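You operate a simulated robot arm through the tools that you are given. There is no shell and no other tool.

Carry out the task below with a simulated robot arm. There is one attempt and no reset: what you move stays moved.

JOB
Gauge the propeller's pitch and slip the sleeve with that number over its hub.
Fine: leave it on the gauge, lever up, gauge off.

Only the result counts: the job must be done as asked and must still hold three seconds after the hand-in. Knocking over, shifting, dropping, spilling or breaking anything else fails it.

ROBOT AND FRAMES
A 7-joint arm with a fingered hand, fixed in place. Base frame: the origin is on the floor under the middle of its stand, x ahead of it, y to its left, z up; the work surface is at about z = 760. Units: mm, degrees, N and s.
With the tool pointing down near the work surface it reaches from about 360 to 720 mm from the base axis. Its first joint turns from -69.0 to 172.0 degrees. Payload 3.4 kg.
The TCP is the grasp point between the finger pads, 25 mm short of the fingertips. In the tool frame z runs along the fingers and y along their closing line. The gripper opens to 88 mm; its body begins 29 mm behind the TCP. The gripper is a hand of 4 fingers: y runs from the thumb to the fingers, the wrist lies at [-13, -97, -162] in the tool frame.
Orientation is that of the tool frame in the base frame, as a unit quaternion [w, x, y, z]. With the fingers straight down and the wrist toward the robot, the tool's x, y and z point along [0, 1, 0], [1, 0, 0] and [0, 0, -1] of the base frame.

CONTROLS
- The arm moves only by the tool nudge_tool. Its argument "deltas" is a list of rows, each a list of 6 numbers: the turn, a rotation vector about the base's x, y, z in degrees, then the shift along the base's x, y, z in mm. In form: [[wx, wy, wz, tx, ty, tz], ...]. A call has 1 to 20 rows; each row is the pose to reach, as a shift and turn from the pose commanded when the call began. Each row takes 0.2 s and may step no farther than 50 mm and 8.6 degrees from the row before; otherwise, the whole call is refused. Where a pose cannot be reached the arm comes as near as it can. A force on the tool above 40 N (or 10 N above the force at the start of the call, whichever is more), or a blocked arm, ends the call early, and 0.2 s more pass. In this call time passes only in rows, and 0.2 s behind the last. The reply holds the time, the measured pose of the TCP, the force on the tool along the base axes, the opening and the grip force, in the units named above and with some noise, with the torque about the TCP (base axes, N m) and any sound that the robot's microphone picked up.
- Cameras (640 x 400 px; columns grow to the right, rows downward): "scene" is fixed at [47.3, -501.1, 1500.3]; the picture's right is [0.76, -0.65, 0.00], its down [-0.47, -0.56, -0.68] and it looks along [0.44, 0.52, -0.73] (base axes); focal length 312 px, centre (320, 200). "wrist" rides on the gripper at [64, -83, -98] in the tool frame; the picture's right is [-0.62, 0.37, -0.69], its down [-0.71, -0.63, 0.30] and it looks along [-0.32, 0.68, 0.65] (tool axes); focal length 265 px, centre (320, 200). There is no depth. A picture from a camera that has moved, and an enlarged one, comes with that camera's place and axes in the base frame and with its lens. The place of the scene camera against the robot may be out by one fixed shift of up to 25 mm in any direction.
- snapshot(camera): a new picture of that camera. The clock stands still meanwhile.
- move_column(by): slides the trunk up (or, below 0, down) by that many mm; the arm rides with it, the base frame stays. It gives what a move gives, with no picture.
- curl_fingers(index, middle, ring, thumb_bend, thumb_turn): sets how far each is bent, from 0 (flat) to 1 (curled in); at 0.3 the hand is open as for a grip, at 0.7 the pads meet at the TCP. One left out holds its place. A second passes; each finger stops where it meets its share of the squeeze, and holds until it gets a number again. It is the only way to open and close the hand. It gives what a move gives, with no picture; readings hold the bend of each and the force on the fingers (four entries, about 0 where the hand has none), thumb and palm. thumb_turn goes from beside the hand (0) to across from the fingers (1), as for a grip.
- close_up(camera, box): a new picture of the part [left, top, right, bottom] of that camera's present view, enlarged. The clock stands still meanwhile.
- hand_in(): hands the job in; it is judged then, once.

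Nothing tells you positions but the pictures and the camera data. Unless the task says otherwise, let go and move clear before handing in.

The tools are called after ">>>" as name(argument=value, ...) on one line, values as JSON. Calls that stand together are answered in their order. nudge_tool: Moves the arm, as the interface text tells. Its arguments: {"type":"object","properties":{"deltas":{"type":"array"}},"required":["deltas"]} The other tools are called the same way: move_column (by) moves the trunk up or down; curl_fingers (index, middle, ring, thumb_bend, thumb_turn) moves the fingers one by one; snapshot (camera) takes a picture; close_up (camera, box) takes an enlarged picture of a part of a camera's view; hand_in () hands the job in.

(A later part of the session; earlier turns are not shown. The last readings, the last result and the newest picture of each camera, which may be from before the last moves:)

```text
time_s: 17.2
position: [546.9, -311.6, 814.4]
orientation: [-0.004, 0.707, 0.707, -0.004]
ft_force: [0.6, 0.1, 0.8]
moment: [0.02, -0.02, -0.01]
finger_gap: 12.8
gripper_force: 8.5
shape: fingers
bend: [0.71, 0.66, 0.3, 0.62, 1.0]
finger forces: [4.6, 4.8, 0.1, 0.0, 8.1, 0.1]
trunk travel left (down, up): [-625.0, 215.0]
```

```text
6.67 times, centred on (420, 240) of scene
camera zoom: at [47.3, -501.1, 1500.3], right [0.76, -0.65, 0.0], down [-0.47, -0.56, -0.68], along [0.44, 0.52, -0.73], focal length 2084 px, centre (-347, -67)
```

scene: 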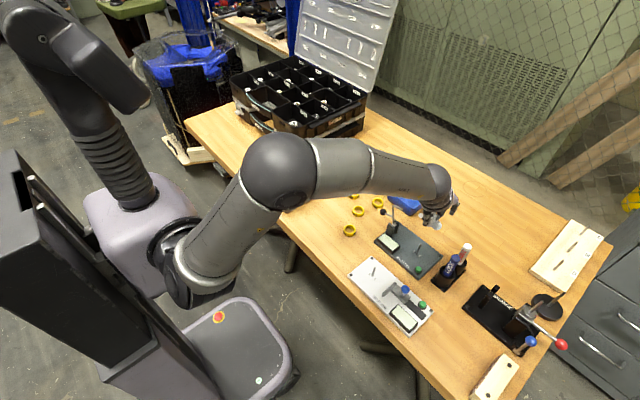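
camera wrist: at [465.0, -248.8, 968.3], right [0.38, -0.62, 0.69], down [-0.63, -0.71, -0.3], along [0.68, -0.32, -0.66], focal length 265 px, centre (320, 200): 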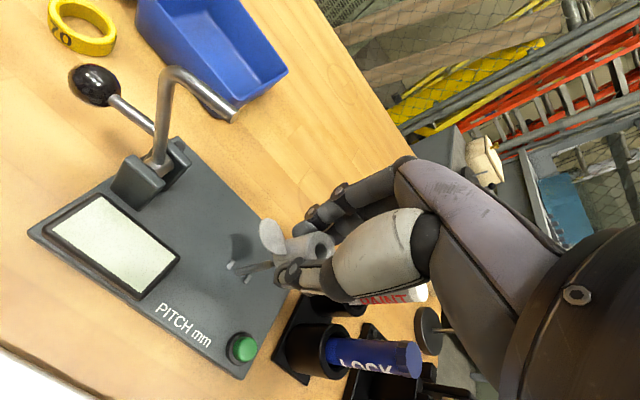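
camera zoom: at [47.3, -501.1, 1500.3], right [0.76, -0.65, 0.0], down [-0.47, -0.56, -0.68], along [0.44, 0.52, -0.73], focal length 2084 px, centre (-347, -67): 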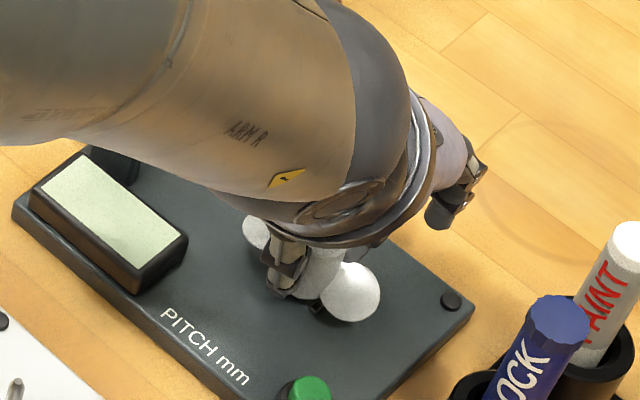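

The spindle tip is emerging through the bore. I'll lower gently to seat it.

>>> nudge_tool(deltas=[[0, 0, 0, 0, 0, -2], [0, 0, 0, 0, 0, -4], [0, 0, 0, 0, 0, -5]])

>>> close_up(camera="wrist", box=[230, 200, 350, 300])

```text
time_s: 18.0
position: [546.8, -311.7, 810.3]
orientation: [-0.003, 0.707, 0.707, -0.004]
ft_force: [0.8, 0.2, -0.6]
moment: [0.02, 0.03, -0.01]
finger_gap: 12.3
gripper_force: 8.3
shape: fingers
bend: [0.71, 0.66, 0.3, 0.62, 1.0]
finger forces: [4.6, 4.8, 0.0, 0.0, 8.1, 0.0]
trunk travel left (down, up): [-625.0, 215.0]
```

```text
4.00 times, centred on (290, 250) of wrist
camera zoom: at [464.3, -248.7, 910.0], right [0.38, -0.62, 0.69], down [-0.63, -0.71, -0.3], along [0.68, -0.32, -0.66], focal length 1062 px, centre (440, 0)
```

zoom: 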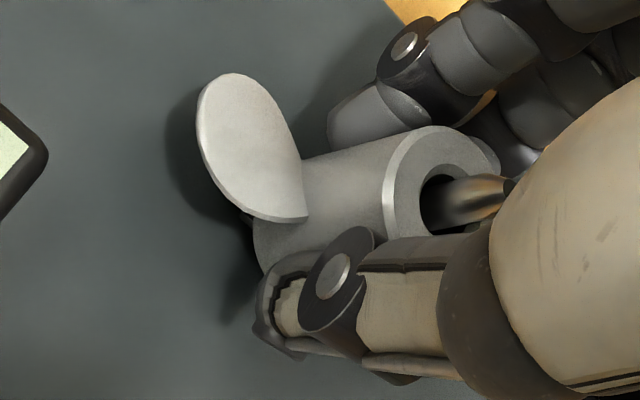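

>>> nudge_tool(deltas=[[0, 0, 0, 0, 0, -1], [0, 0, 0, 0, 0, -2], [0, 0, 0, 0, 0, -3], [0, 0, 0, 0, 0, -4]])

>>> close_up(camera="wrist", box=[230, 200, 350, 300])

>>> close_up(camera="scene", box=[390, 210, 450, 270])

```text
time_s: 19.0
position: [547.5, -312.4, 806.5]
orientation: [-0.003, 0.707, 0.707, -0.004]
ft_force: [0.4, 0.1, 3.8]
moment: [-0.01, 0.06, 0.0]
finger_gap: 12.4
gripper_force: 8.9
shape: fingers
bend: [0.71, 0.66, 0.3, 0.62, 1.0]
finger forces: [4.6, 5.0, 0.0, 0.1, 8.6, 0.0]
trunk travel left (down, up): [-625.0, 215.0]
```

```text
4.00 times, centred on (290, 250) of wrist
camera zoom: at [464.1, -248.9, 906.9], right [0.37, -0.62, 0.69], down [-0.63, -0.71, -0.3], along [0.68, -0.33, -0.66], focal length 1062 px, centre (440, 0)
```

zoom: 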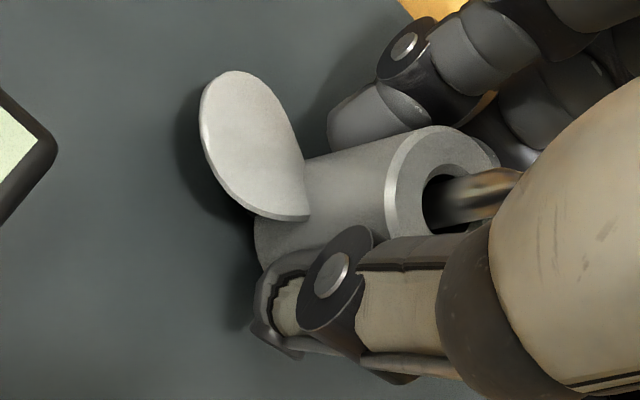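

```text
6.67 times, centred on (420, 240) of scene
camera zoom: at [47.3, -501.1, 1500.3], right [0.76, -0.65, 0.0], down [-0.47, -0.56, -0.68], along [0.44, 0.52, -0.73], focal length 2084 px, centre (-347, -67)
```

zoom: 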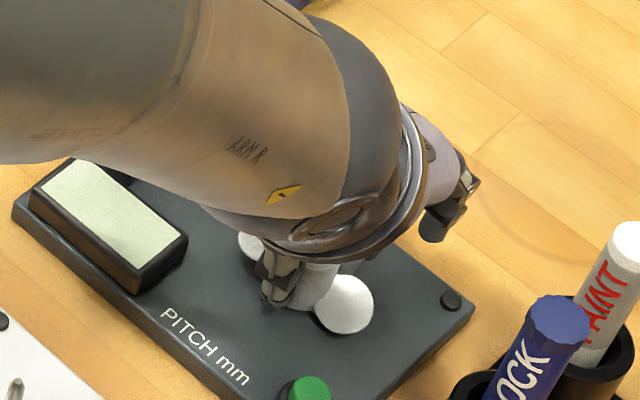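

Contact (about 4 N upward) at the expected seating height. I'll release and check how it sits.

>>> curl_fingers(index=0.45, middle=0.45, thumb_bend=0.45)

>>> close_up(camera="wrist", box=[230, 180, 370, 300])

```text
time_s: 20.0
position: [548.5, -313.0, 805.7]
orientation: [-0.004, 0.707, 0.707, -0.003]
ft_force: [0.2, 0.3, -0.1]
moment: [0.01, -0.01, 0.03]
finger_gap: 52.2
gripper_force: 0.0
shape: fingers
bend: [0.45, 0.45, 0.3, 0.45, 0.99]
finger forces: [0.0, 0.0, 0.0, 0.0, 0.0, 0.1]
trunk travel left (down, up): [-625.0, 215.0]
```

```text
3.33 times, centred on (300, 240) of wrist
camera zoom: at [464.4, -249.0, 906.3], right [0.38, -0.62, 0.69], down [-0.63, -0.71, -0.3], along [0.68, -0.32, -0.66], focal length 885 px, centre (387, 67)
```

zoom: 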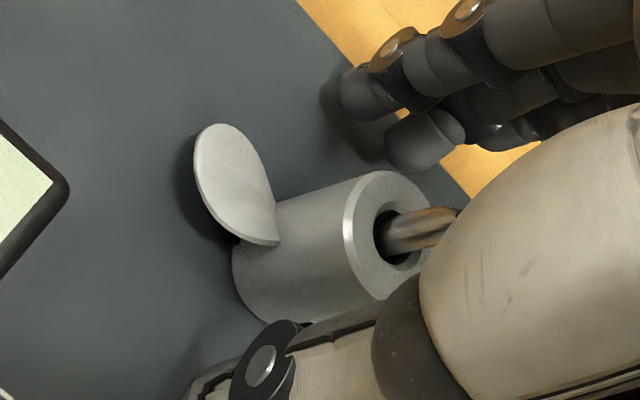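

>>> nudge_tool(deltas=[[0, 0, 0, 0, 0, 10], [0, 0, 0, 0, 0, 30], [0, 0, 0, 0, 0, 60], [0, 0, 0, 0, 0, 95]])

>>> snapshot(camera="wrist")

>>> close_up(camera="wrist", box=[160, 220, 300, 330])

>>> close_up(camera="scene", box=[370, 200, 450, 290])

```text
time_s: 21.0
position: [546.0, -312.7, 902.4]
orientation: [-0.004, 0.707, 0.708, -0.004]
ft_force: [0.2, -0.3, 0.3]
moment: [-0.01, 0.01, 0.01]
finger_gap: 51.9
gripper_force: 0.0
shape: fingers
bend: [0.45, 0.45, 0.3, 0.45, 0.99]
finger forces: [0.0, 0.0, 0.0, 0.0, 0.1, 0.1]
trunk travel left (down, up): [-625.0, 215.0]
```

```text
taken
camera wrist: at [463.2, -248.3, 1001.8], right [0.38, -0.62, 0.69], down [-0.63, -0.71, -0.3], along [0.68, -0.33, -0.66], focal length 265 px, centre (320, 200)
```

wrist: 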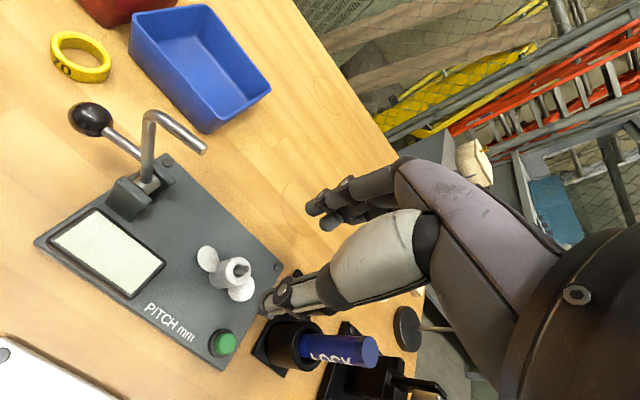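

```text
3.64 times, centred on (230, 275) of wrist
camera zoom: at [463.2, -248.3, 1001.8], right [0.38, -0.62, 0.69], down [-0.63, -0.71, -0.3], along [0.68, -0.33, -0.66], focal length 965 px, centre (647, -73)
```

zoom: 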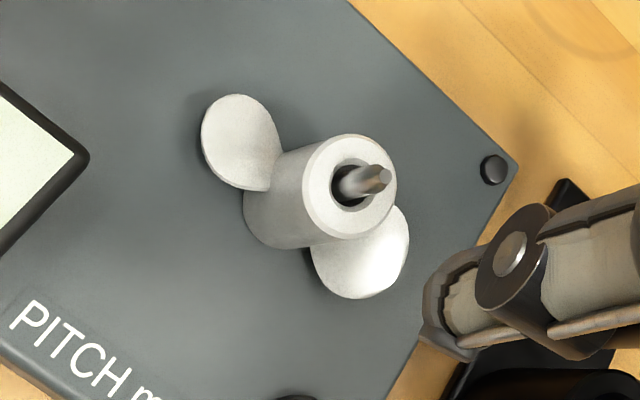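

```text
4.44 times, centred on (410, 245) of scene
camera zoom: at [47.3, -501.1, 1500.3], right [0.76, -0.65, 0.0], down [-0.47, -0.56, -0.68], along [0.44, 0.52, -0.73], focal length 1389 px, centre (-80, 0)
```

zoom: 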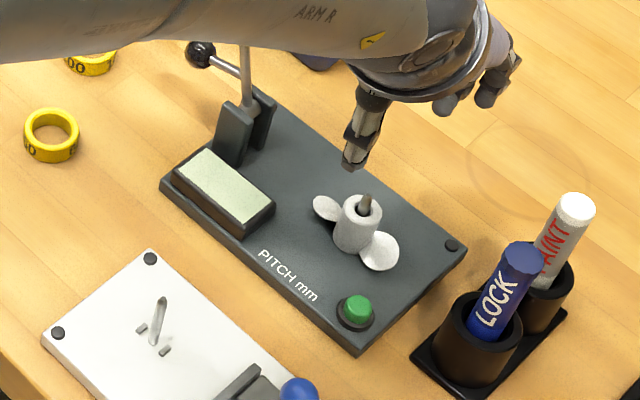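

The propeller is on the spindle with blades in line with the lever. I'll check the seating more closely.

>>> close_up(camera="scene", box=[405, 237, 433, 257])

>>> close_up(camera="wrist", box=[195, 235, 259, 305])

>>> close_up(camera="wrist", box=[30, 90, 240, 230])

```text
16.00 times, centred on (419, 247) of scene
camera zoom: at [47.3, -501.1, 1500.3], right [0.76, -0.65, 0.0], down [-0.47, -0.56, -0.68], along [0.44, 0.52, -0.73], focal length 5001 px, centre (-1264, -552)
```

zoom: 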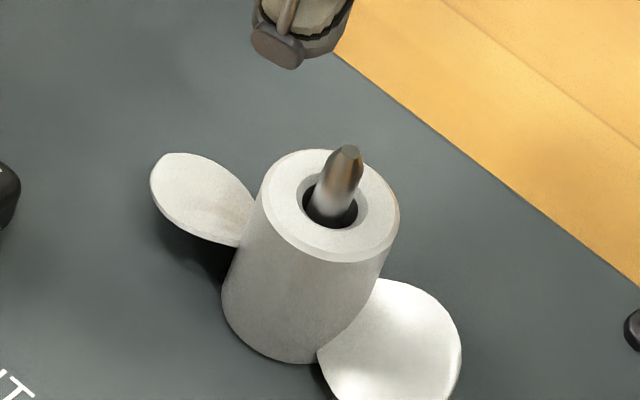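

```text
5.71 times, centred on (227, 270) of wrist
camera zoom: at [463.2, -248.3, 1001.8], right [0.38, -0.62, 0.69], down [-0.63, -0.71, -0.3], along [0.68, -0.33, -0.66], focal length 1517 px, centre (851, -200)
```

zoom: 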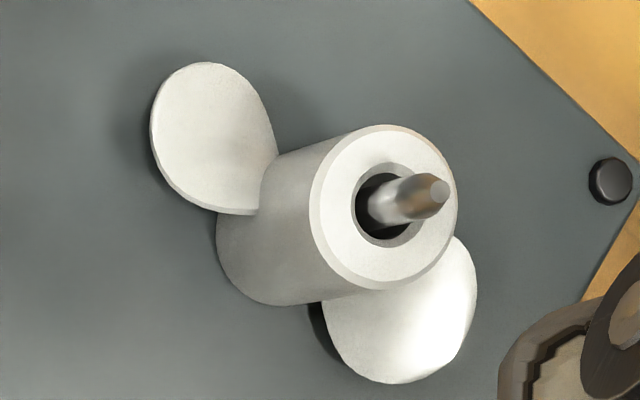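

```text
2.86 times, centred on (135, 160) of wrist
camera zoom: at [463.2, -248.3, 1001.8], right [0.38, -0.62, 0.69], down [-0.63, -0.71, -0.3], along [0.68, -0.33, -0.66], focal length 758 px, centre (849, 314)
```

zoom: 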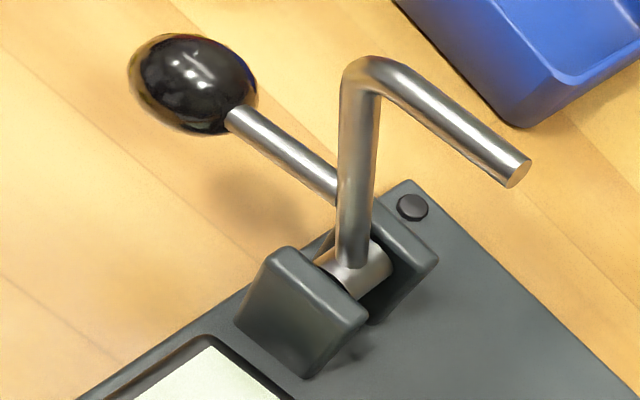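

The propeller looks seated. Next I'll switch the gauge on: I'll pinch the fingers together as a compact pusher, yaw +45° to stay clear of the pens and the propeller, and hover above the green button at about (503, -345).

>>> nudge_tool(deltas=[[0, 0, 0, -15, 0, 10], [0, 0, 7.5, -25, -5, 10], [0, 0, 15, -35, -12, 10], [0, 0, 22.5, -40, -20, 10], [0, 0, 30, -43, -27, 5], [0, 0, 37.5, -43, -31, 0], [0, 0, 45, -43, -32, -10]])

>>> curl_fingers(index=0.7, middle=0.7, ring=1.0, thumb_bend=0.68)

>>> snapshot(camera="wrist")

>>> snapshot(camera="scene")

```text
time_s: 22.6
position: [504.5, -344.2, 890.8]
orientation: [-0.002, 0.382, 0.924, -0.004]
ft_force: [-0.1, 0.3, -0.2]
moment: [0.01, -0.02, 0.0]
finger_gap: 52.0
gripper_force: 0.0
shape: fingers
bend: [0.45, 0.45, 0.3, 0.45, 0.99]
finger forces: [0.1, 0.0, 0.1, 0.0, 0.1, 0.0]
trunk travel left (down, up): [-625.0, 215.0]
```

```text
time_s: 23.6
position: [504.7, -342.8, 890.8]
orientation: [-0.002, 0.382, 0.924, -0.005]
ft_force: [-1.2, 0.2, 0.0]
moment: [0.04, 0.01, -0.01]
finger_gap: 1.4
gripper_force: 0.0
shape: fingers
bend: [0.7, 0.7, 1.0, 0.68, 1.0]
finger forces: [0.0, 0.0, 0.0, 0.1, 0.0, 0.0]
trunk travel left (down, up): [-625.0, 215.0]
```

```text
taken
camera wrist: at [400.0, -356.4, 991.4], right [0.7, -0.17, 0.69], down [0.06, -0.95, -0.3], along [0.71, 0.25, -0.66], focal length 265 px, centre (320, 200)
```

wrist: 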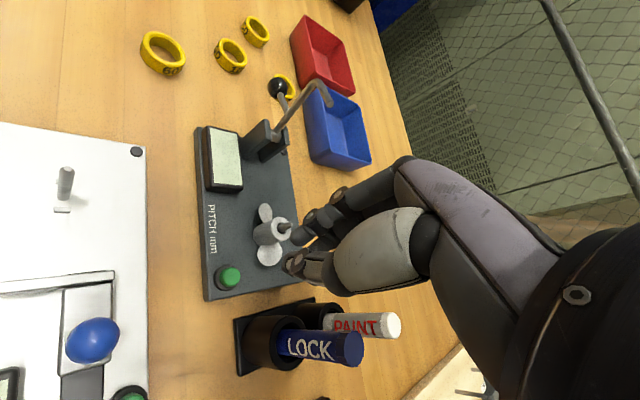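

```text
taken
```

scene: 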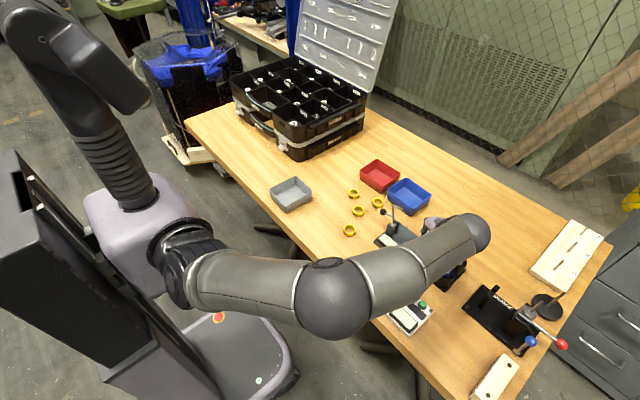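

>>> close_up(camera="wrist", box=[190, 180, 370, 320])

>>> close_up(camera="scene", box=[370, 200, 490, 320])

```text
2.86 times, centred on (280, 250) of wrist
camera zoom: at [400.0, -356.4, 991.4], right [0.7, -0.17, 0.69], down [0.06, -0.95, -0.3], along [0.71, 0.25, -0.66], focal length 758 px, centre (434, 57)
```

zoom: 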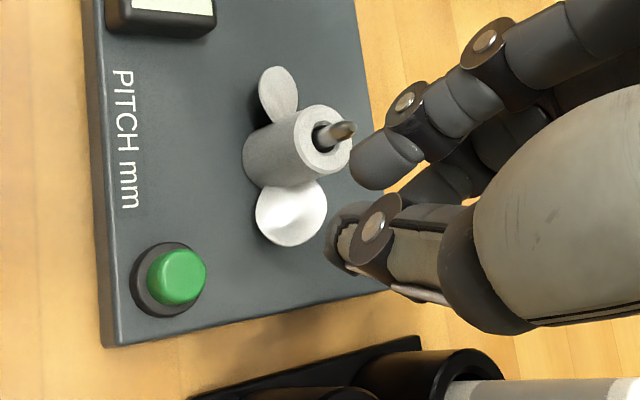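

```text
3.33 times, centred on (430, 260) of scene
camera zoom: at [47.3, -501.1, 1500.3], right [0.76, -0.65, 0.0], down [-0.47, -0.56, -0.68], along [0.44, 0.52, -0.73], focal length 1042 px, centre (-47, 0)
```

zoom: 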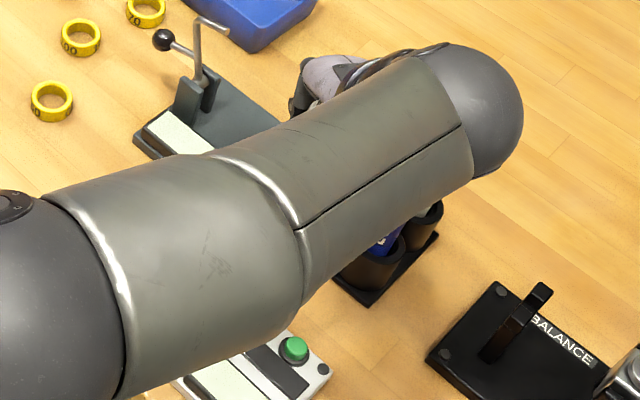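

>>> nudge_tool(deltas=[[0, 0, 0, 2, 0, -20], [0, 0, 0, 2, 0, -40], [0, 0, 0, 2, 0, -55], [0, 0, 0, 2, 0, -65]])

>>> close_up(camera="wrist", box=[190, 180, 370, 320])

```text
time_s: 24.6
position: [506.3, -343.9, 825.4]
orientation: [-0.003, 0.383, 0.924, -0.005]
ft_force: [-0.5, 0.5, 0.7]
moment: [0.02, 0.02, 0.02]
finger_gap: 1.0
gripper_force: 0.1
shape: fingers
bend: [0.7, 0.7, 1.0, 0.68, 1.0]
finger forces: [0.0, 0.0, 0.0, 0.0, 0.0, 0.0]
trunk travel left (down, up): [-625.0, 215.0]
```

```text
2.86 times, centred on (280, 250) of wrist
camera zoom: at [402.3, -358.0, 925.7], right [0.7, -0.17, 0.69], down [0.06, -0.95, -0.3], along [0.71, 0.25, -0.66], focal length 758 px, centre (434, 57)
```

zoom: 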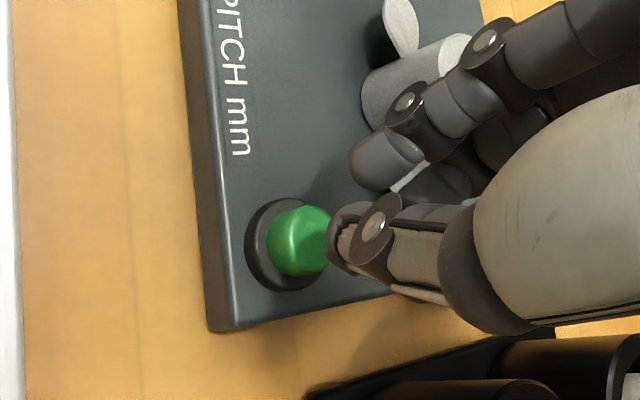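

The thumb tip is lined up over the button. Pressing down gently.

>>> nudge_tool(deltas=[[0, 0, 0, 0, 0, -4], [0, 0, 0, 0, 0, -7], [0, 0, 0, 0, 0, -9]])

>>> close_up(camera="wrist", box=[190, 180, 370, 320])

>>> close_up(camera="scene", box=[370, 200, 470, 290])

```text
time_s: 25.4
position: [506.8, -345.0, 816.6]
orientation: [-0.001, 0.383, 0.924, -0.005]
ft_force: [-0.7, 0.8, -0.8]
moment: [0.01, 0.0, 0.01]
finger_gap: 0.8
gripper_force: 0.0
shape: fingers
bend: [0.7, 0.7, 1.0, 0.68, 1.0]
finger forces: [0.0, 0.0, 0.0, 0.1, 0.0, 0.1]
trunk travel left (down, up): [-625.0, 215.0]
```

```text
2.86 times, centred on (280, 250) of wrist
camera zoom: at [402.2, -357.5, 917.2], right [0.7, -0.17, 0.69], down [0.06, -0.95, -0.3], along [0.71, 0.25, -0.66], focal length 758 px, centre (434, 57)
```

zoom: 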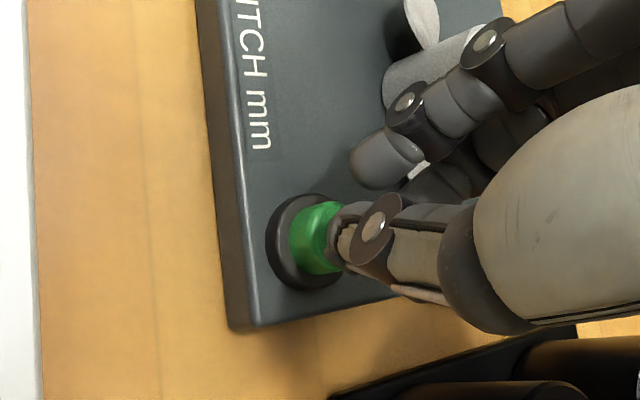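

```text
4.44 times, centred on (420, 245) of scene
camera zoom: at [47.3, -501.1, 1500.3], right [0.76, -0.65, 0.0], down [-0.47, -0.56, -0.68], along [0.44, 0.52, -0.73], focal length 1389 px, centre (-124, 0)
```

zoom: 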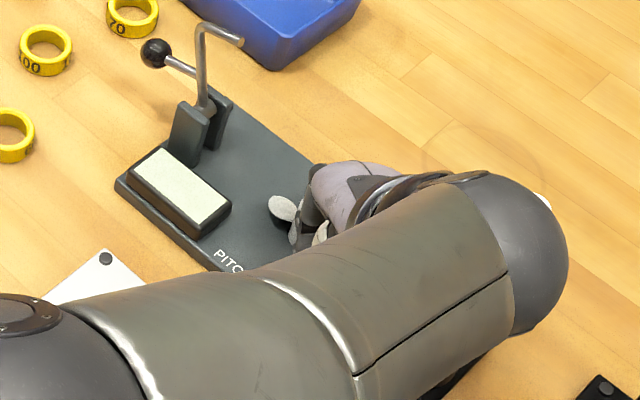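

>>> nudge_tool(deltas=[[0, 0, 0, 0, 0, -2], [0, 0, 0, 0, 0, -4], [0, 0, 0, 0, 0, -5]])

>>> close_up(camera="scene", box=[390, 225, 430, 260])

>>> close_up(camera="wrist", box=[190, 180, 370, 320])

```text
time_s: 26.2
position: [507.1, -342.4, 811.2]
orientation: [-0.002, 0.382, 0.924, -0.004]
ft_force: [-0.3, -1.1, -0.1]
moment: [-0.02, 0.01, 0.0]
finger_gap: 1.0
gripper_force: 0.0
shape: fingers
bend: [0.7, 0.7, 1.0, 0.68, 1.0]
finger forces: [0.0, 0.1, 0.0, 0.1, 0.0, 0.0]
trunk travel left (down, up): [-625.0, 215.0]
```

```text
11.43 times, centred on (410, 242) of scene
camera zoom: at [47.3, -501.1, 1500.3], right [0.76, -0.65, 0.0], down [-0.47, -0.56, -0.68], along [0.44, 0.52, -0.73], focal length 3572 px, centre (-709, -286)
```

zoom: 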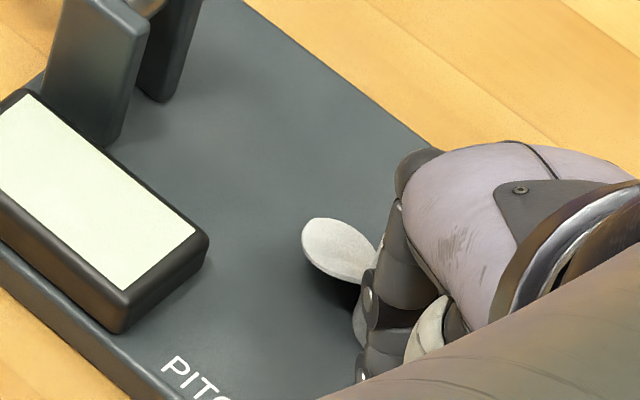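

```text
2.86 times, centred on (280, 250) of wrist
camera zoom: at [401.6, -357.0, 912.1], right [0.7, -0.17, 0.69], down [0.06, -0.95, -0.3], along [0.71, 0.25, -0.66], focal length 758 px, centre (434, 57)
```

zoom: 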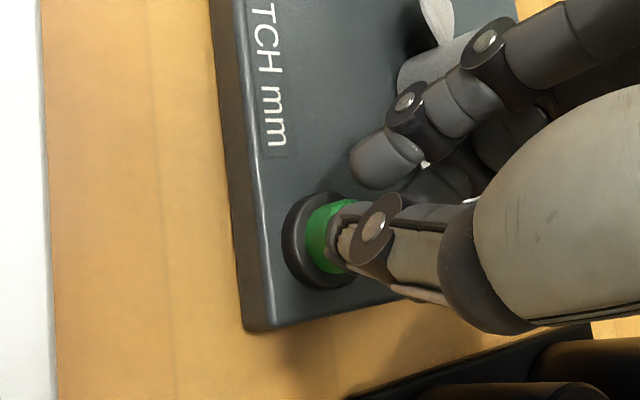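

>>> nudge_tool(deltas=[[0, 0, 0, 0, 0, -1.5], [0, 0, 0, 0, 0, -3], [0, 0, 0, 0, 0, -4]])

>>> close_up(camera="wrist", box=[190, 180, 370, 320])

>>> close_up(camera="scene", box=[380, 215, 430, 260])

```text
time_s: 27.0
position: [505.4, -343.6, 808.5]
orientation: [-0.002, 0.383, 0.924, -0.005]
ft_force: [-1.0, 1.1, 1.6]
moment: [-0.04, 0.03, -0.02]
finger_gap: 1.0
gripper_force: 0.2
shape: fingers
bend: [0.7, 0.7, 1.0, 0.68, 1.0]
finger forces: [0.1, 0.0, 0.0, 0.0, 0.6, 0.0]
trunk travel left (down, up): [-625.0, 215.0]
```

```text
2.86 times, centred on (280, 250) of wrist
camera zoom: at [402.0, -357.4, 908.6], right [0.7, -0.17, 0.69], down [0.06, -0.95, -0.3], along [0.71, 0.25, -0.66], focal length 758 px, centre (434, 57)
```

zoom: 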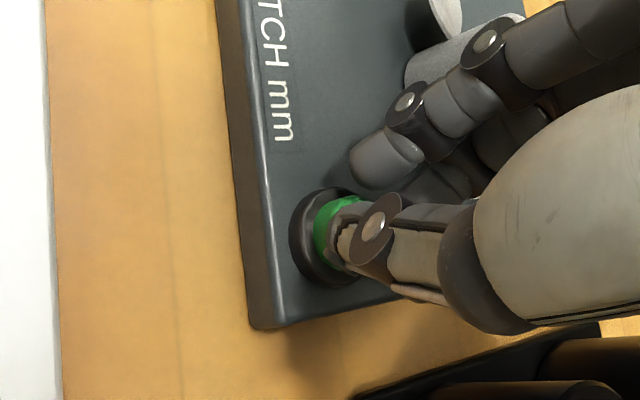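

```text
8.89 times, centred on (405, 238) of scene
camera zoom: at [47.3, -501.1, 1500.3], right [0.76, -0.65, 0.0], down [-0.47, -0.56, -0.68], along [0.44, 0.52, -0.73], focal length 2778 px, centre (-436, -133)
```

zoom: 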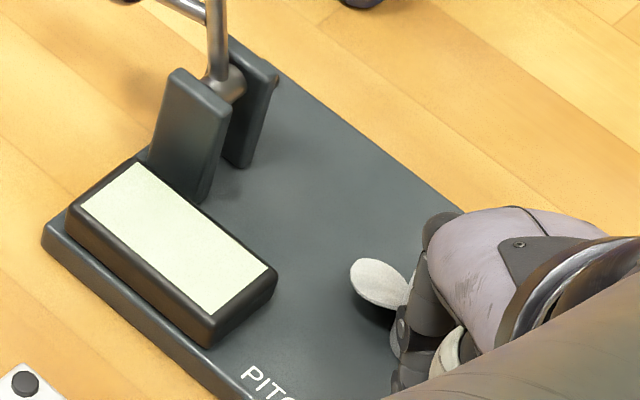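

Contact has begun. I'll press a few mm further.

>>> nudge_tool(deltas=[[0, 0, 0, 0, 0, -1], [0, 0, 0, 0, 0, -2], [0, 0, 0, 0, 0, -3]])

>>> close_up(camera="scene", box=[380, 215, 430, 260])

```text
time_s: 27.8
position: [506.5, -344.7, 806.0]
orientation: [-0.001, 0.382, 0.924, -0.005]
ft_force: [-0.3, -0.5, 2.7]
moment: [-0.01, 0.01, -0.03]
finger_gap: 1.0
gripper_force: 0.6
shape: fingers
bend: [0.7, 0.7, 1.0, 0.68, 1.0]
finger forces: [0.0, 0.0, 0.0, 0.0, 1.8, 0.0]
trunk travel left (down, up): [-625.0, 215.0]
heard: click
```

```text
8.89 times, centred on (405, 238) of scene
camera zoom: at [47.3, -501.1, 1500.3], right [0.76, -0.65, 0.0], down [-0.47, -0.56, -0.68], along [0.44, 0.52, -0.73], focal length 2778 px, centre (-436, -133)
```

zoom: 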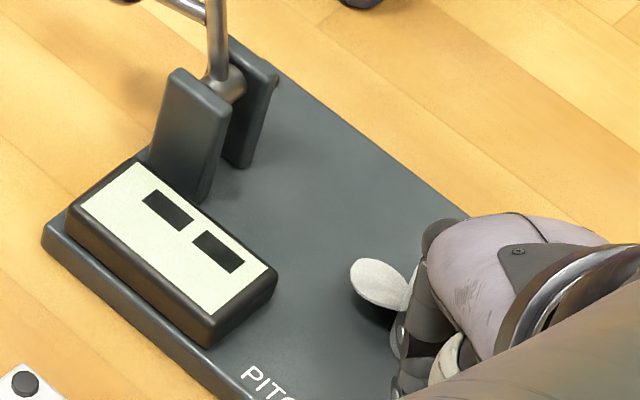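

The gauge clicked on and shows dashes. I'll back off upward and move behind the lever (its +y side) with yaw -90°, to push it down with the backs of the straight fingers.

>>> nudge_tool(deltas=[[0, 0, 0, 0, 0, 15], [0, 0, 0, 0, 0, 55], [0, 0, 0, 0, 0, 100], [0, 0, 0, 0, 0, 145]])

>>> nudge_tool(deltas=[[0, 0, -8, 2, 10, 0], [0, 0, -16, 4, 25, 5], [0, 0, -24, 6, 40, 5], [0, 0, -32, 8, 55, 5], [0, 0, -40, 10, 70, 5], [0, 0, -48, 12, 85, 5], [0, 0, -56, 14, 100, 5], [0, 0, -64, 16, 115, 5], [0, 0, -72, 18, 130, 5], [0, 0, -80, 20, 145, 5], [0, 0, -88, 22, 160, 5], [0, 0, -96, 24, 175, 5], [0, 0, -104, 26, 190, 5], [0, 0, -112, 28, 205, 5], [0, 0, -120, 30, 215, 5], [0, 0, -128, 33, 222, 5], [0, 0, -135, 36, 225, 5]])

>>> snapshot(camera="wrist")

>>> snapshot(camera="scene")

```text
time_s: 28.8
position: [505.7, -343.2, 950.7]
orientation: [-0.002, 0.382, 0.924, -0.005]
ft_force: [0.5, -0.5, -0.2]
moment: [-0.01, 0.0, 0.0]
finger_gap: 1.1
gripper_force: 0.0
shape: fingers
bend: [0.7, 0.7, 1.0, 0.68, 1.0]
finger forces: [0.0, 0.0, 0.0, 0.0, 0.1, 0.1]
trunk travel left (down, up): [-625.0, 215.0]
```

```text
time_s: 32.4
position: [544.3, -135.2, 962.2]
orientation: [-0.034, 0.999, -0.021, 0.004]
ft_force: [-0.2, 0.2, -0.3]
moment: [0.01, -0.02, -0.03]
finger_gap: 0.6
gripper_force: 0.0
shape: fingers
bend: [0.7, 0.7, 1.0, 0.68, 1.0]
finger forces: [0.0, 0.0, 0.1, 0.0, 0.0, 0.0]
trunk travel left (down, up): [-625.0, 215.0]
```

```text
taken
camera wrist: at [609.7, -62.0, 1066.7], right [-0.64, -0.39, 0.66], down [-0.69, 0.68, -0.27], along [-0.34, -0.62, -0.7], focal length 265 px, centre (320, 200)
```

wrist: 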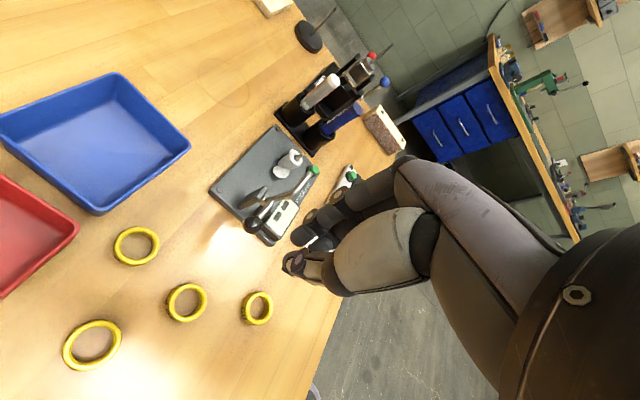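

```text
taken
```

scene: 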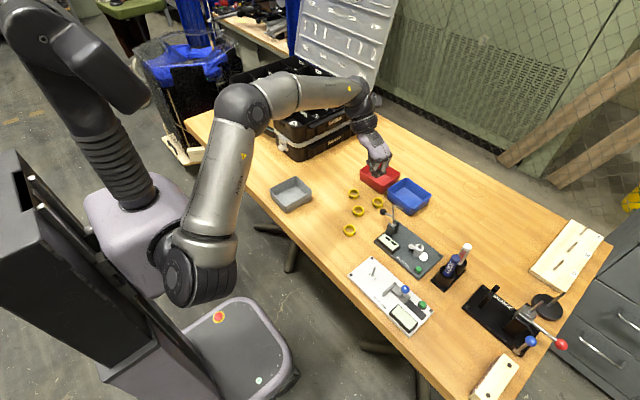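

>>> close_up(camera="scene", box=[330, 110, 450, 280])

>>> close_up(camera="wrist", box=[190, 110, 390, 310])

>>> close_up(camera="scene", box=[370, 210, 450, 280])

```text
2.35 times, centred on (390, 195) of scene
camera zoom: at [47.3, -501.1, 1500.3], right [0.76, -0.65, 0.0], down [-0.47, -0.56, -0.68], along [0.44, 0.52, -0.73], focal length 735 px, centre (155, 212)
```

zoom: 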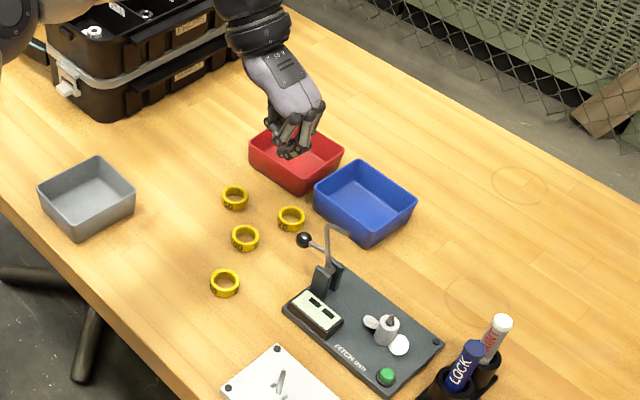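

```text
2.00 times, centred on (290, 210) of wrist
camera zoom: at [609.7, -62.0, 1066.7], right [-0.64, -0.39, 0.66], down [-0.69, 0.68, -0.27], along [-0.34, -0.62, -0.7], focal length 531 px, centre (380, 180)
```

zoom: 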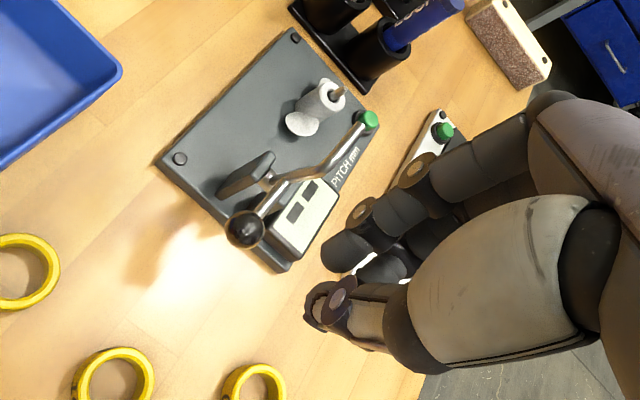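

```text
5.71 times, centred on (410, 245) of scene
camera zoom: at [47.3, -501.1, 1500.3], right [0.76, -0.65, 0.0], down [-0.47, -0.56, -0.68], along [0.44, 0.52, -0.73], focal length 1786 px, centre (-194, -57)
```

zoom: 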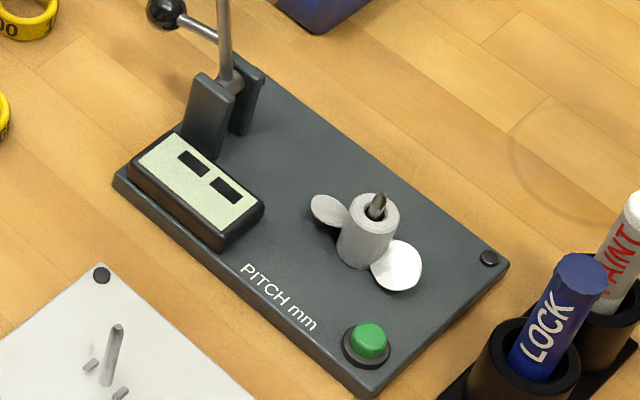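

The display reads "--" with the lever up. I'll straighten the fingers and look at the hand shape before pushing the lever.

>>> curl_fingers(index=0.1, middle=0.1, ring=0.1, thumb_bend=0.45)

>>> close_up(camera="scene", box=[340, 110, 430, 230])

>>> close_up(camera="wrist", box=[190, 90, 430, 310])

```text
time_s: 33.4
position: [544.9, -137.4, 956.1]
orientation: [-0.032, 0.999, -0.021, 0.001]
ft_force: [0.5, 0.1, -0.2]
moment: [0.03, 0.0, 0.02]
finger_gap: 91.9
gripper_force: 0.2
shape: fingers
bend: [0.1, 0.1, 0.1, 0.45, 0.99]
finger forces: [0.1, 0.1, 0.0, 0.0, 0.1, 0.0]
trunk travel left (down, up): [-625.0, 215.0]
```

```text
3.33 times, centred on (385, 170) of scene
camera zoom: at [47.3, -501.1, 1500.3], right [0.76, -0.65, 0.0], down [-0.47, -0.56, -0.68], along [0.44, 0.52, -0.73], focal length 1042 px, centre (103, 300)
```

zoom: 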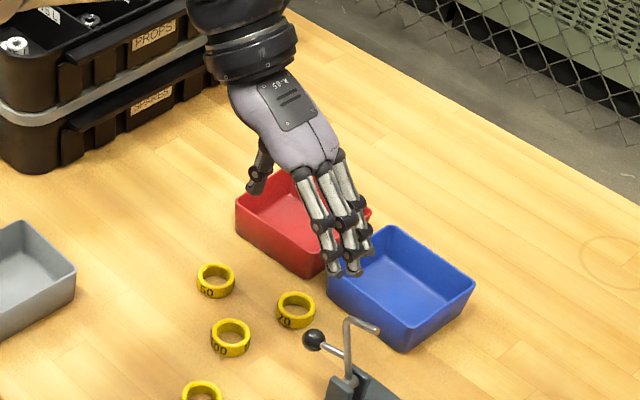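

```text
1.82 times, centred on (310, 200) of wrist
camera zoom: at [610.0, -63.7, 1061.7], right [-0.64, -0.39, 0.67], down [-0.69, 0.68, -0.26], along [-0.35, -0.63, -0.7], focal length 483 px, centre (338, 200)
```

zoom: 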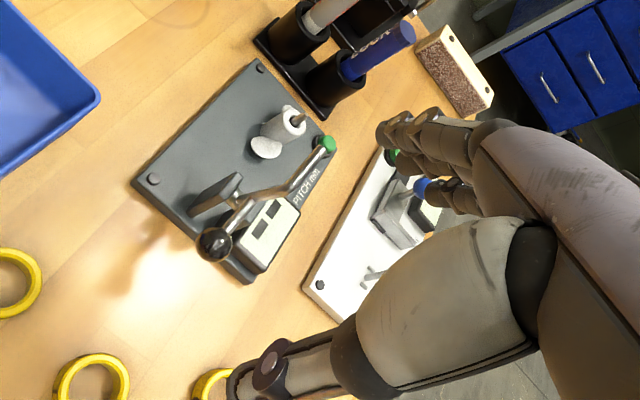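

The wrist is near a limit at this yaw, so I'll use the side of the straight fingers at yaw 0 instead. I'll turn back to yaw 0 at a safe height and place the hand behind the lever (+y side).

>>> nudge_tool(deltas=[[0, 0, 8, -5, -3, 3], [0, 0, 16, -10, -6, 5], [0, 0, 24, -17, -9, 5], [0, 0, 32, -24, -12, 5], [0, 0, 40, -31, -15, 5], [0, 0, 48, -38, -18, 5], [0, 0, 56, -45, -20, 5], [0, 0, 64, -52, -22, 5], [0, 0, 72, -58, -24, 5], [0, 0, 80, -64, -26, 5], [0, 0, 88, -70, -28, 5], [0, 0, 90, -71, -30, 5], [0, 0, 90, -71, -30, 5]])

>>> close_up(camera="scene", box=[330, 110, 450, 260])

>>> snapshot(camera="wrist")

```text
time_s: 36.2
position: [471.0, -148.5, 959.4]
orientation: [-0.004, 0.706, 0.708, -0.004]
ft_force: [0.8, 0.5, -1.1]
moment: [0.03, 0.02, 0.01]
finger_gap: 91.9
gripper_force: 0.1
shape: fingers
bend: [0.1, 0.1, 0.1, 0.45, 0.99]
finger forces: [0.0, 0.0, 0.0, 0.0, 0.0, 0.0]
trunk travel left (down, up): [-625.0, 215.0]
```

```text
2.67 times, centred on (390, 185) of scene
camera zoom: at [47.3, -501.1, 1500.3], right [0.76, -0.65, 0.0], down [-0.47, -0.56, -0.68], along [0.44, 0.52, -0.73], focal length 833 px, centre (133, 240)
```

zoom: 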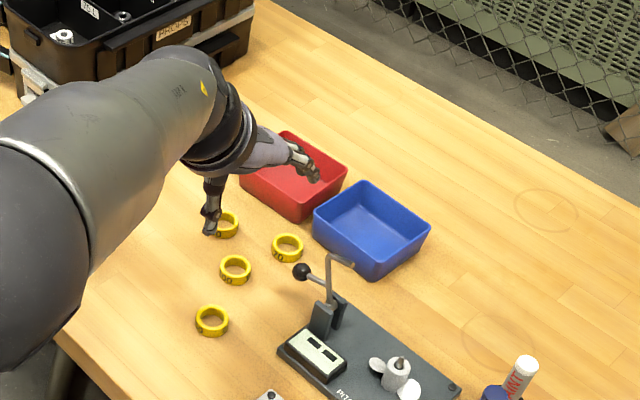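

```text
taken
camera wrist: at [387.9, -85.8, 1059.8], right [0.38, -0.62, 0.69], down [-0.63, -0.72, -0.3], along [0.68, -0.32, -0.66], focal length 265 px, centre (320, 200)
```

wrist: 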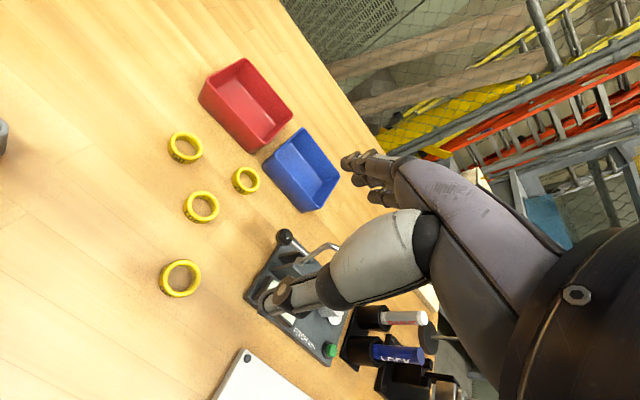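

>>> close_up(camera="scene", box=[360, 150, 410, 200])

>>> close_up(camera="wrist", box=[320, 130, 420, 230])

```text
8.00 times, centred on (385, 175) of scene
camera zoom: at [47.3, -501.1, 1500.3], right [0.76, -0.65, 0.0], down [-0.47, -0.56, -0.68], along [0.44, 0.52, -0.73], focal length 2500 px, centre (-200, 400)
```

zoom: 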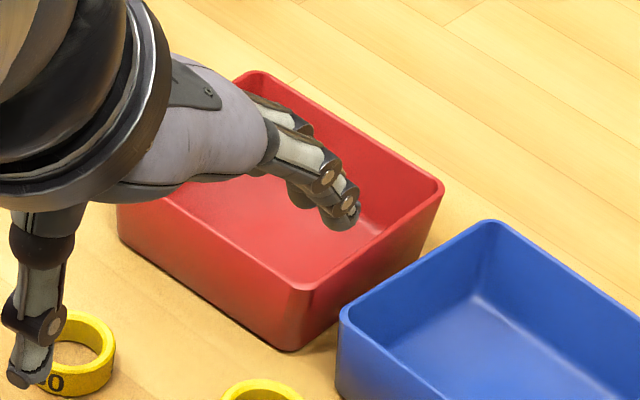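

```text
4.00 times, centred on (370, 180) of wrist
camera zoom: at [387.9, -85.8, 1059.8], right [0.38, -0.62, 0.69], down [-0.63, -0.72, -0.3], along [0.68, -0.32, -0.66], focal length 1062 px, centre (120, 280)
```

zoom: 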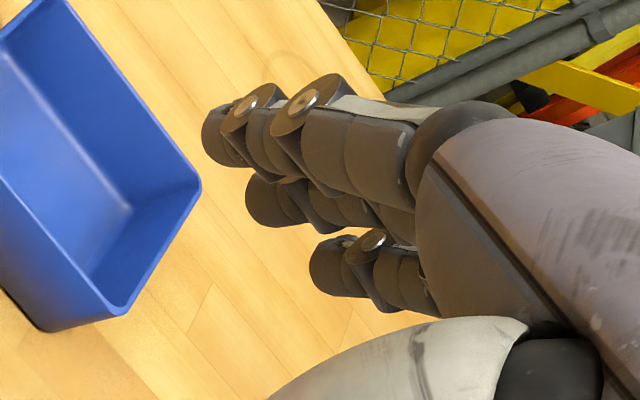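

>>> curl_fingers(index=0.3, middle=0.3, ring=0.3, thumb_bend=0.3)

>>> close_up(camera="wrist", box=[300, 130, 420, 250])

>>> close_up(camera="scene", box=[360, 150, 420, 210])

```text
time_s: 37.2
position: [469.6, -148.7, 959.6]
orientation: [-0.004, 0.707, 0.708, -0.004]
ft_force: [-0.1, 0.5, 0.0]
moment: [-0.02, 0.01, 0.0]
finger_gap: 84.4
gripper_force: 0.0
shape: fingers
bend: [0.3, 0.3, 0.3, 0.3, 0.98]
finger forces: [0.0, 0.0, 0.1, 0.0, 0.0, 0.0]
trunk travel left (down, up): [-625.0, 215.0]
```

```text
3.33 times, centred on (360, 190) of wrist
camera zoom: at [388.1, -85.6, 1059.8], right [0.38, -0.62, 0.69], down [-0.63, -0.71, -0.3], along [0.68, -0.32, -0.66], focal length 885 px, centre (187, 233)
```

zoom: 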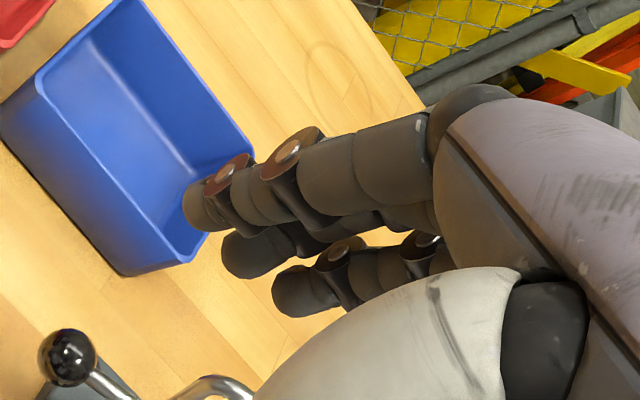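

```text
6.67 times, centred on (390, 180) of scene
camera zoom: at [47.3, -501.1, 1500.3], right [0.76, -0.65, 0.0], down [-0.47, -0.56, -0.68], along [0.44, 0.52, -0.73], focal length 2084 px, centre (-147, 333)
```

zoom: 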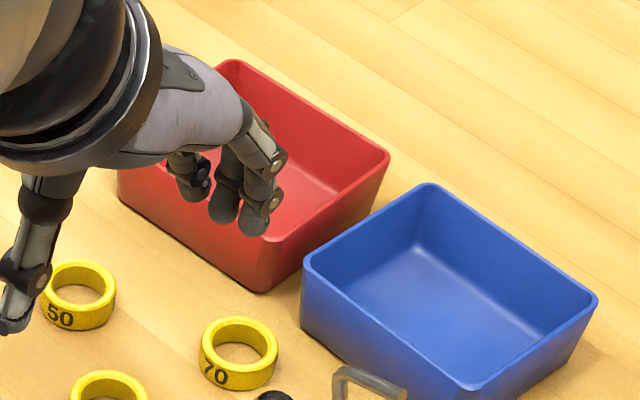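

I now have good finger geometry, with the fingertips about 50 mm ahead of and 28 mm below the TCP. I'll come down behind the lever rod with clearance above the ball knob.

>>> nudge_tool(deltas=[[0, 0, 0, 10, -6, -10], [0, 0, 0, 21, -12, -35], [0, 0, 0, 21, -12, -60], [0, 0, 0, 21, -12, -78]])

>>> close_up(camera="scene", box=[350, 160, 450, 260])

>>> snapshot(camera="wrist")

```text
time_s: 38.2
position: [491.5, -160.0, 882.9]
orientation: [-0.003, 0.707, 0.707, -0.004]
ft_force: [0.6, -0.6, -0.2]
moment: [-0.05, 0.01, -0.02]
finger_gap: 84.7
gripper_force: 0.1
shape: fingers
bend: [0.3, 0.3, 0.3, 0.3, 0.98]
finger forces: [0.0, 0.0, 0.1, 0.0, 0.0, 0.1]
trunk travel left (down, up): [-625.0, 215.0]
```

```text
4.00 times, centred on (400, 210) of scene
camera zoom: at [47.3, -501.1, 1500.3], right [0.76, -0.65, 0.0], down [-0.47, -0.56, -0.68], along [0.44, 0.52, -0.73], focal length 1250 px, centre (0, 160)
```

zoom: 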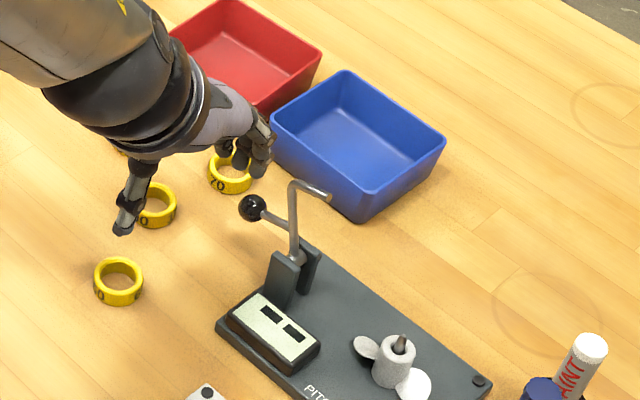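

```text
taken
camera wrist: at [408.9, -96.3, 983.3], right [0.38, -0.62, 0.69], down [-0.63, -0.71, -0.3], along [0.68, -0.33, -0.66], focal length 265 px, centre (320, 200)
```

wrist: 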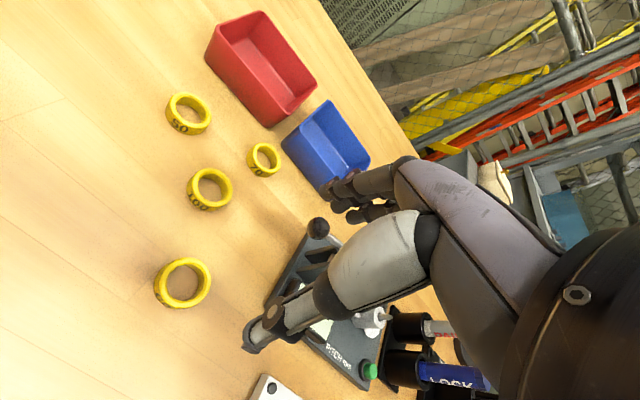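

The fingertips are right behind the rod. I'll push the lever toward the propeller.

>>> nudge_tool(deltas=[[0, 0, 0, 0, -8, 0], [0, 0, 0, 0, -16, 0], [0, 0, 0, 0, -24, 0], [0, 0, 0, 0, -32, 0]])

>>> close_up(camera="scene", box=[350, 160, 450, 260])

```text
time_s: 39.2
position: [492.3, -192.5, 883.0]
orientation: [-0.005, 0.708, 0.707, -0.004]
ft_force: [-0.4, -0.3, 0.7]
moment: [-0.02, 0.0, 0.02]
finger_gap: 84.6
gripper_force: 0.4
shape: fingers
bend: [0.3, 0.3, 0.3, 0.3, 0.98]
finger forces: [0.0, 0.1, 0.3, 0.0, 0.1, 0.0]
trunk travel left (down, up): [-625.0, 215.0]
```

```text
4.00 times, centred on (400, 210) of scene
camera zoom: at [47.3, -501.1, 1500.3], right [0.76, -0.65, 0.0], down [-0.47, -0.56, -0.68], along [0.44, 0.52, -0.73], focal length 1250 px, centre (0, 160)
```

zoom: 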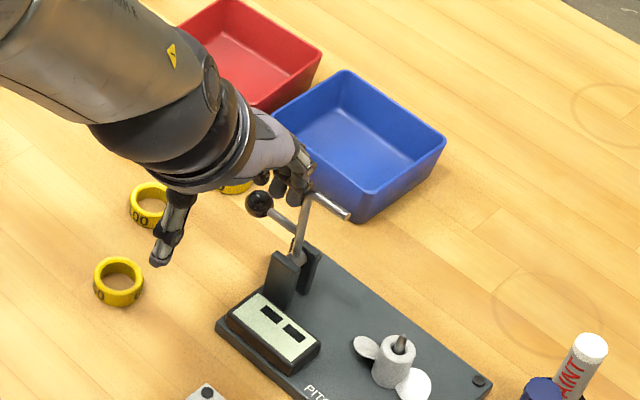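

The lever follows with very little force. I'll keep pushing.

>>> nudge_tool(deltas=[[0, 0, 0, 0, -8, 0], [0, 0, 0, 0, -16, -1], [0, 0, 0, 0, -24, -3], [0, 0, 0, 0, -32, -6]])

>>> close_up(camera="scene", box=[350, 160, 450, 260])

```text
time_s: 40.2
position: [491.4, -225.0, 876.0]
orientation: [-0.003, 0.707, 0.707, -0.003]
ft_force: [-0.3, -0.2, 2.9]
moment: [0.03, -0.18, 0.0]
finger_gap: 85.6
gripper_force: 2.2
shape: fingers
bend: [0.3, 0.3, 0.3, 0.3, 0.98]
finger forces: [2.8, 0.1, 1.8, 0.0, 0.0, 0.0]
trunk travel left (down, up): [-625.0, 215.0]
```

```text
4.00 times, centred on (400, 210) of scene
camera zoom: at [47.3, -501.1, 1500.3], right [0.76, -0.65, 0.0], down [-0.47, -0.56, -0.68], along [0.44, 0.52, -0.73], focal length 1250 px, centre (0, 160)
```

zoom: 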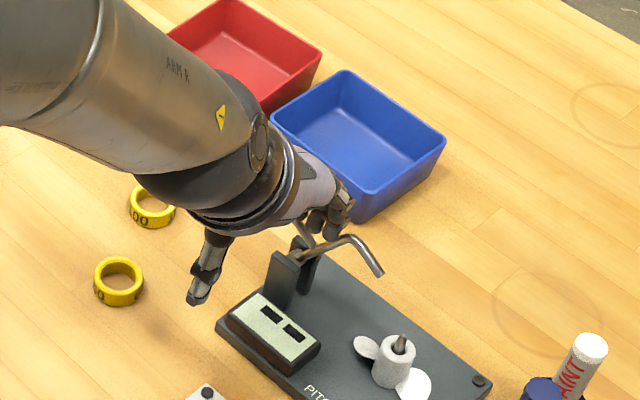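

The index finger is touching the rising ball knob, so I'll curl index and middle out of the way and continue pushing the rod with the ring finger only.

>>> curl_fingers(index=1.0, middle=1.0)

>>> close_up(camera="scene", box=[360, 180, 430, 250])

>>> close_up(camera="wrist", box=[200, 130, 400, 330])

```text
time_s: 41.2
position: [491.6, -225.0, 875.4]
orientation: [-0.003, 0.707, 0.707, -0.004]
ft_force: [-0.5, 0.1, 0.1]
moment: [-0.04, 0.01, -0.02]
finger_gap: 52.6
gripper_force: 0.1
shape: fingers
bend: [1.0, 1.0, 0.3, 0.3, 0.98]
finger forces: [0.0, 0.0, 0.0, 0.0, 0.1, 0.0]
trunk travel left (down, up): [-625.0, 215.0]
```

```text
5.71 times, centred on (395, 215) of scene
camera zoom: at [47.3, -501.1, 1500.3], right [0.76, -0.65, 0.0], down [-0.47, -0.56, -0.68], along [0.44, 0.52, -0.73], focal length 1786 px, centre (-109, 114)
```

zoom: 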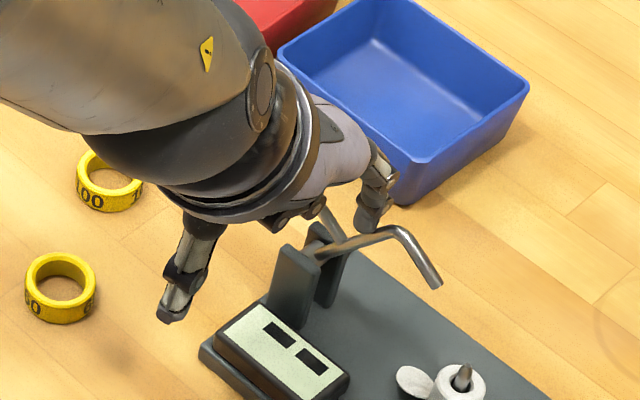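

```text
2.00 times, centred on (300, 230) of wrist
camera zoom: at [409.3, -161.6, 976.1], right [0.38, -0.62, 0.69], down [-0.63, -0.71, -0.3], along [0.68, -0.32, -0.66], focal length 531 px, centre (360, 140)
```

zoom: 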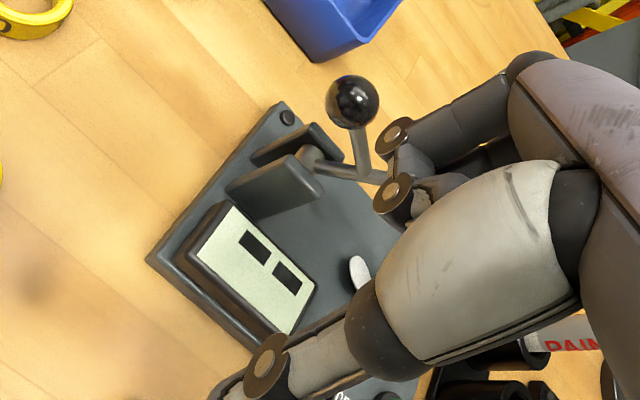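

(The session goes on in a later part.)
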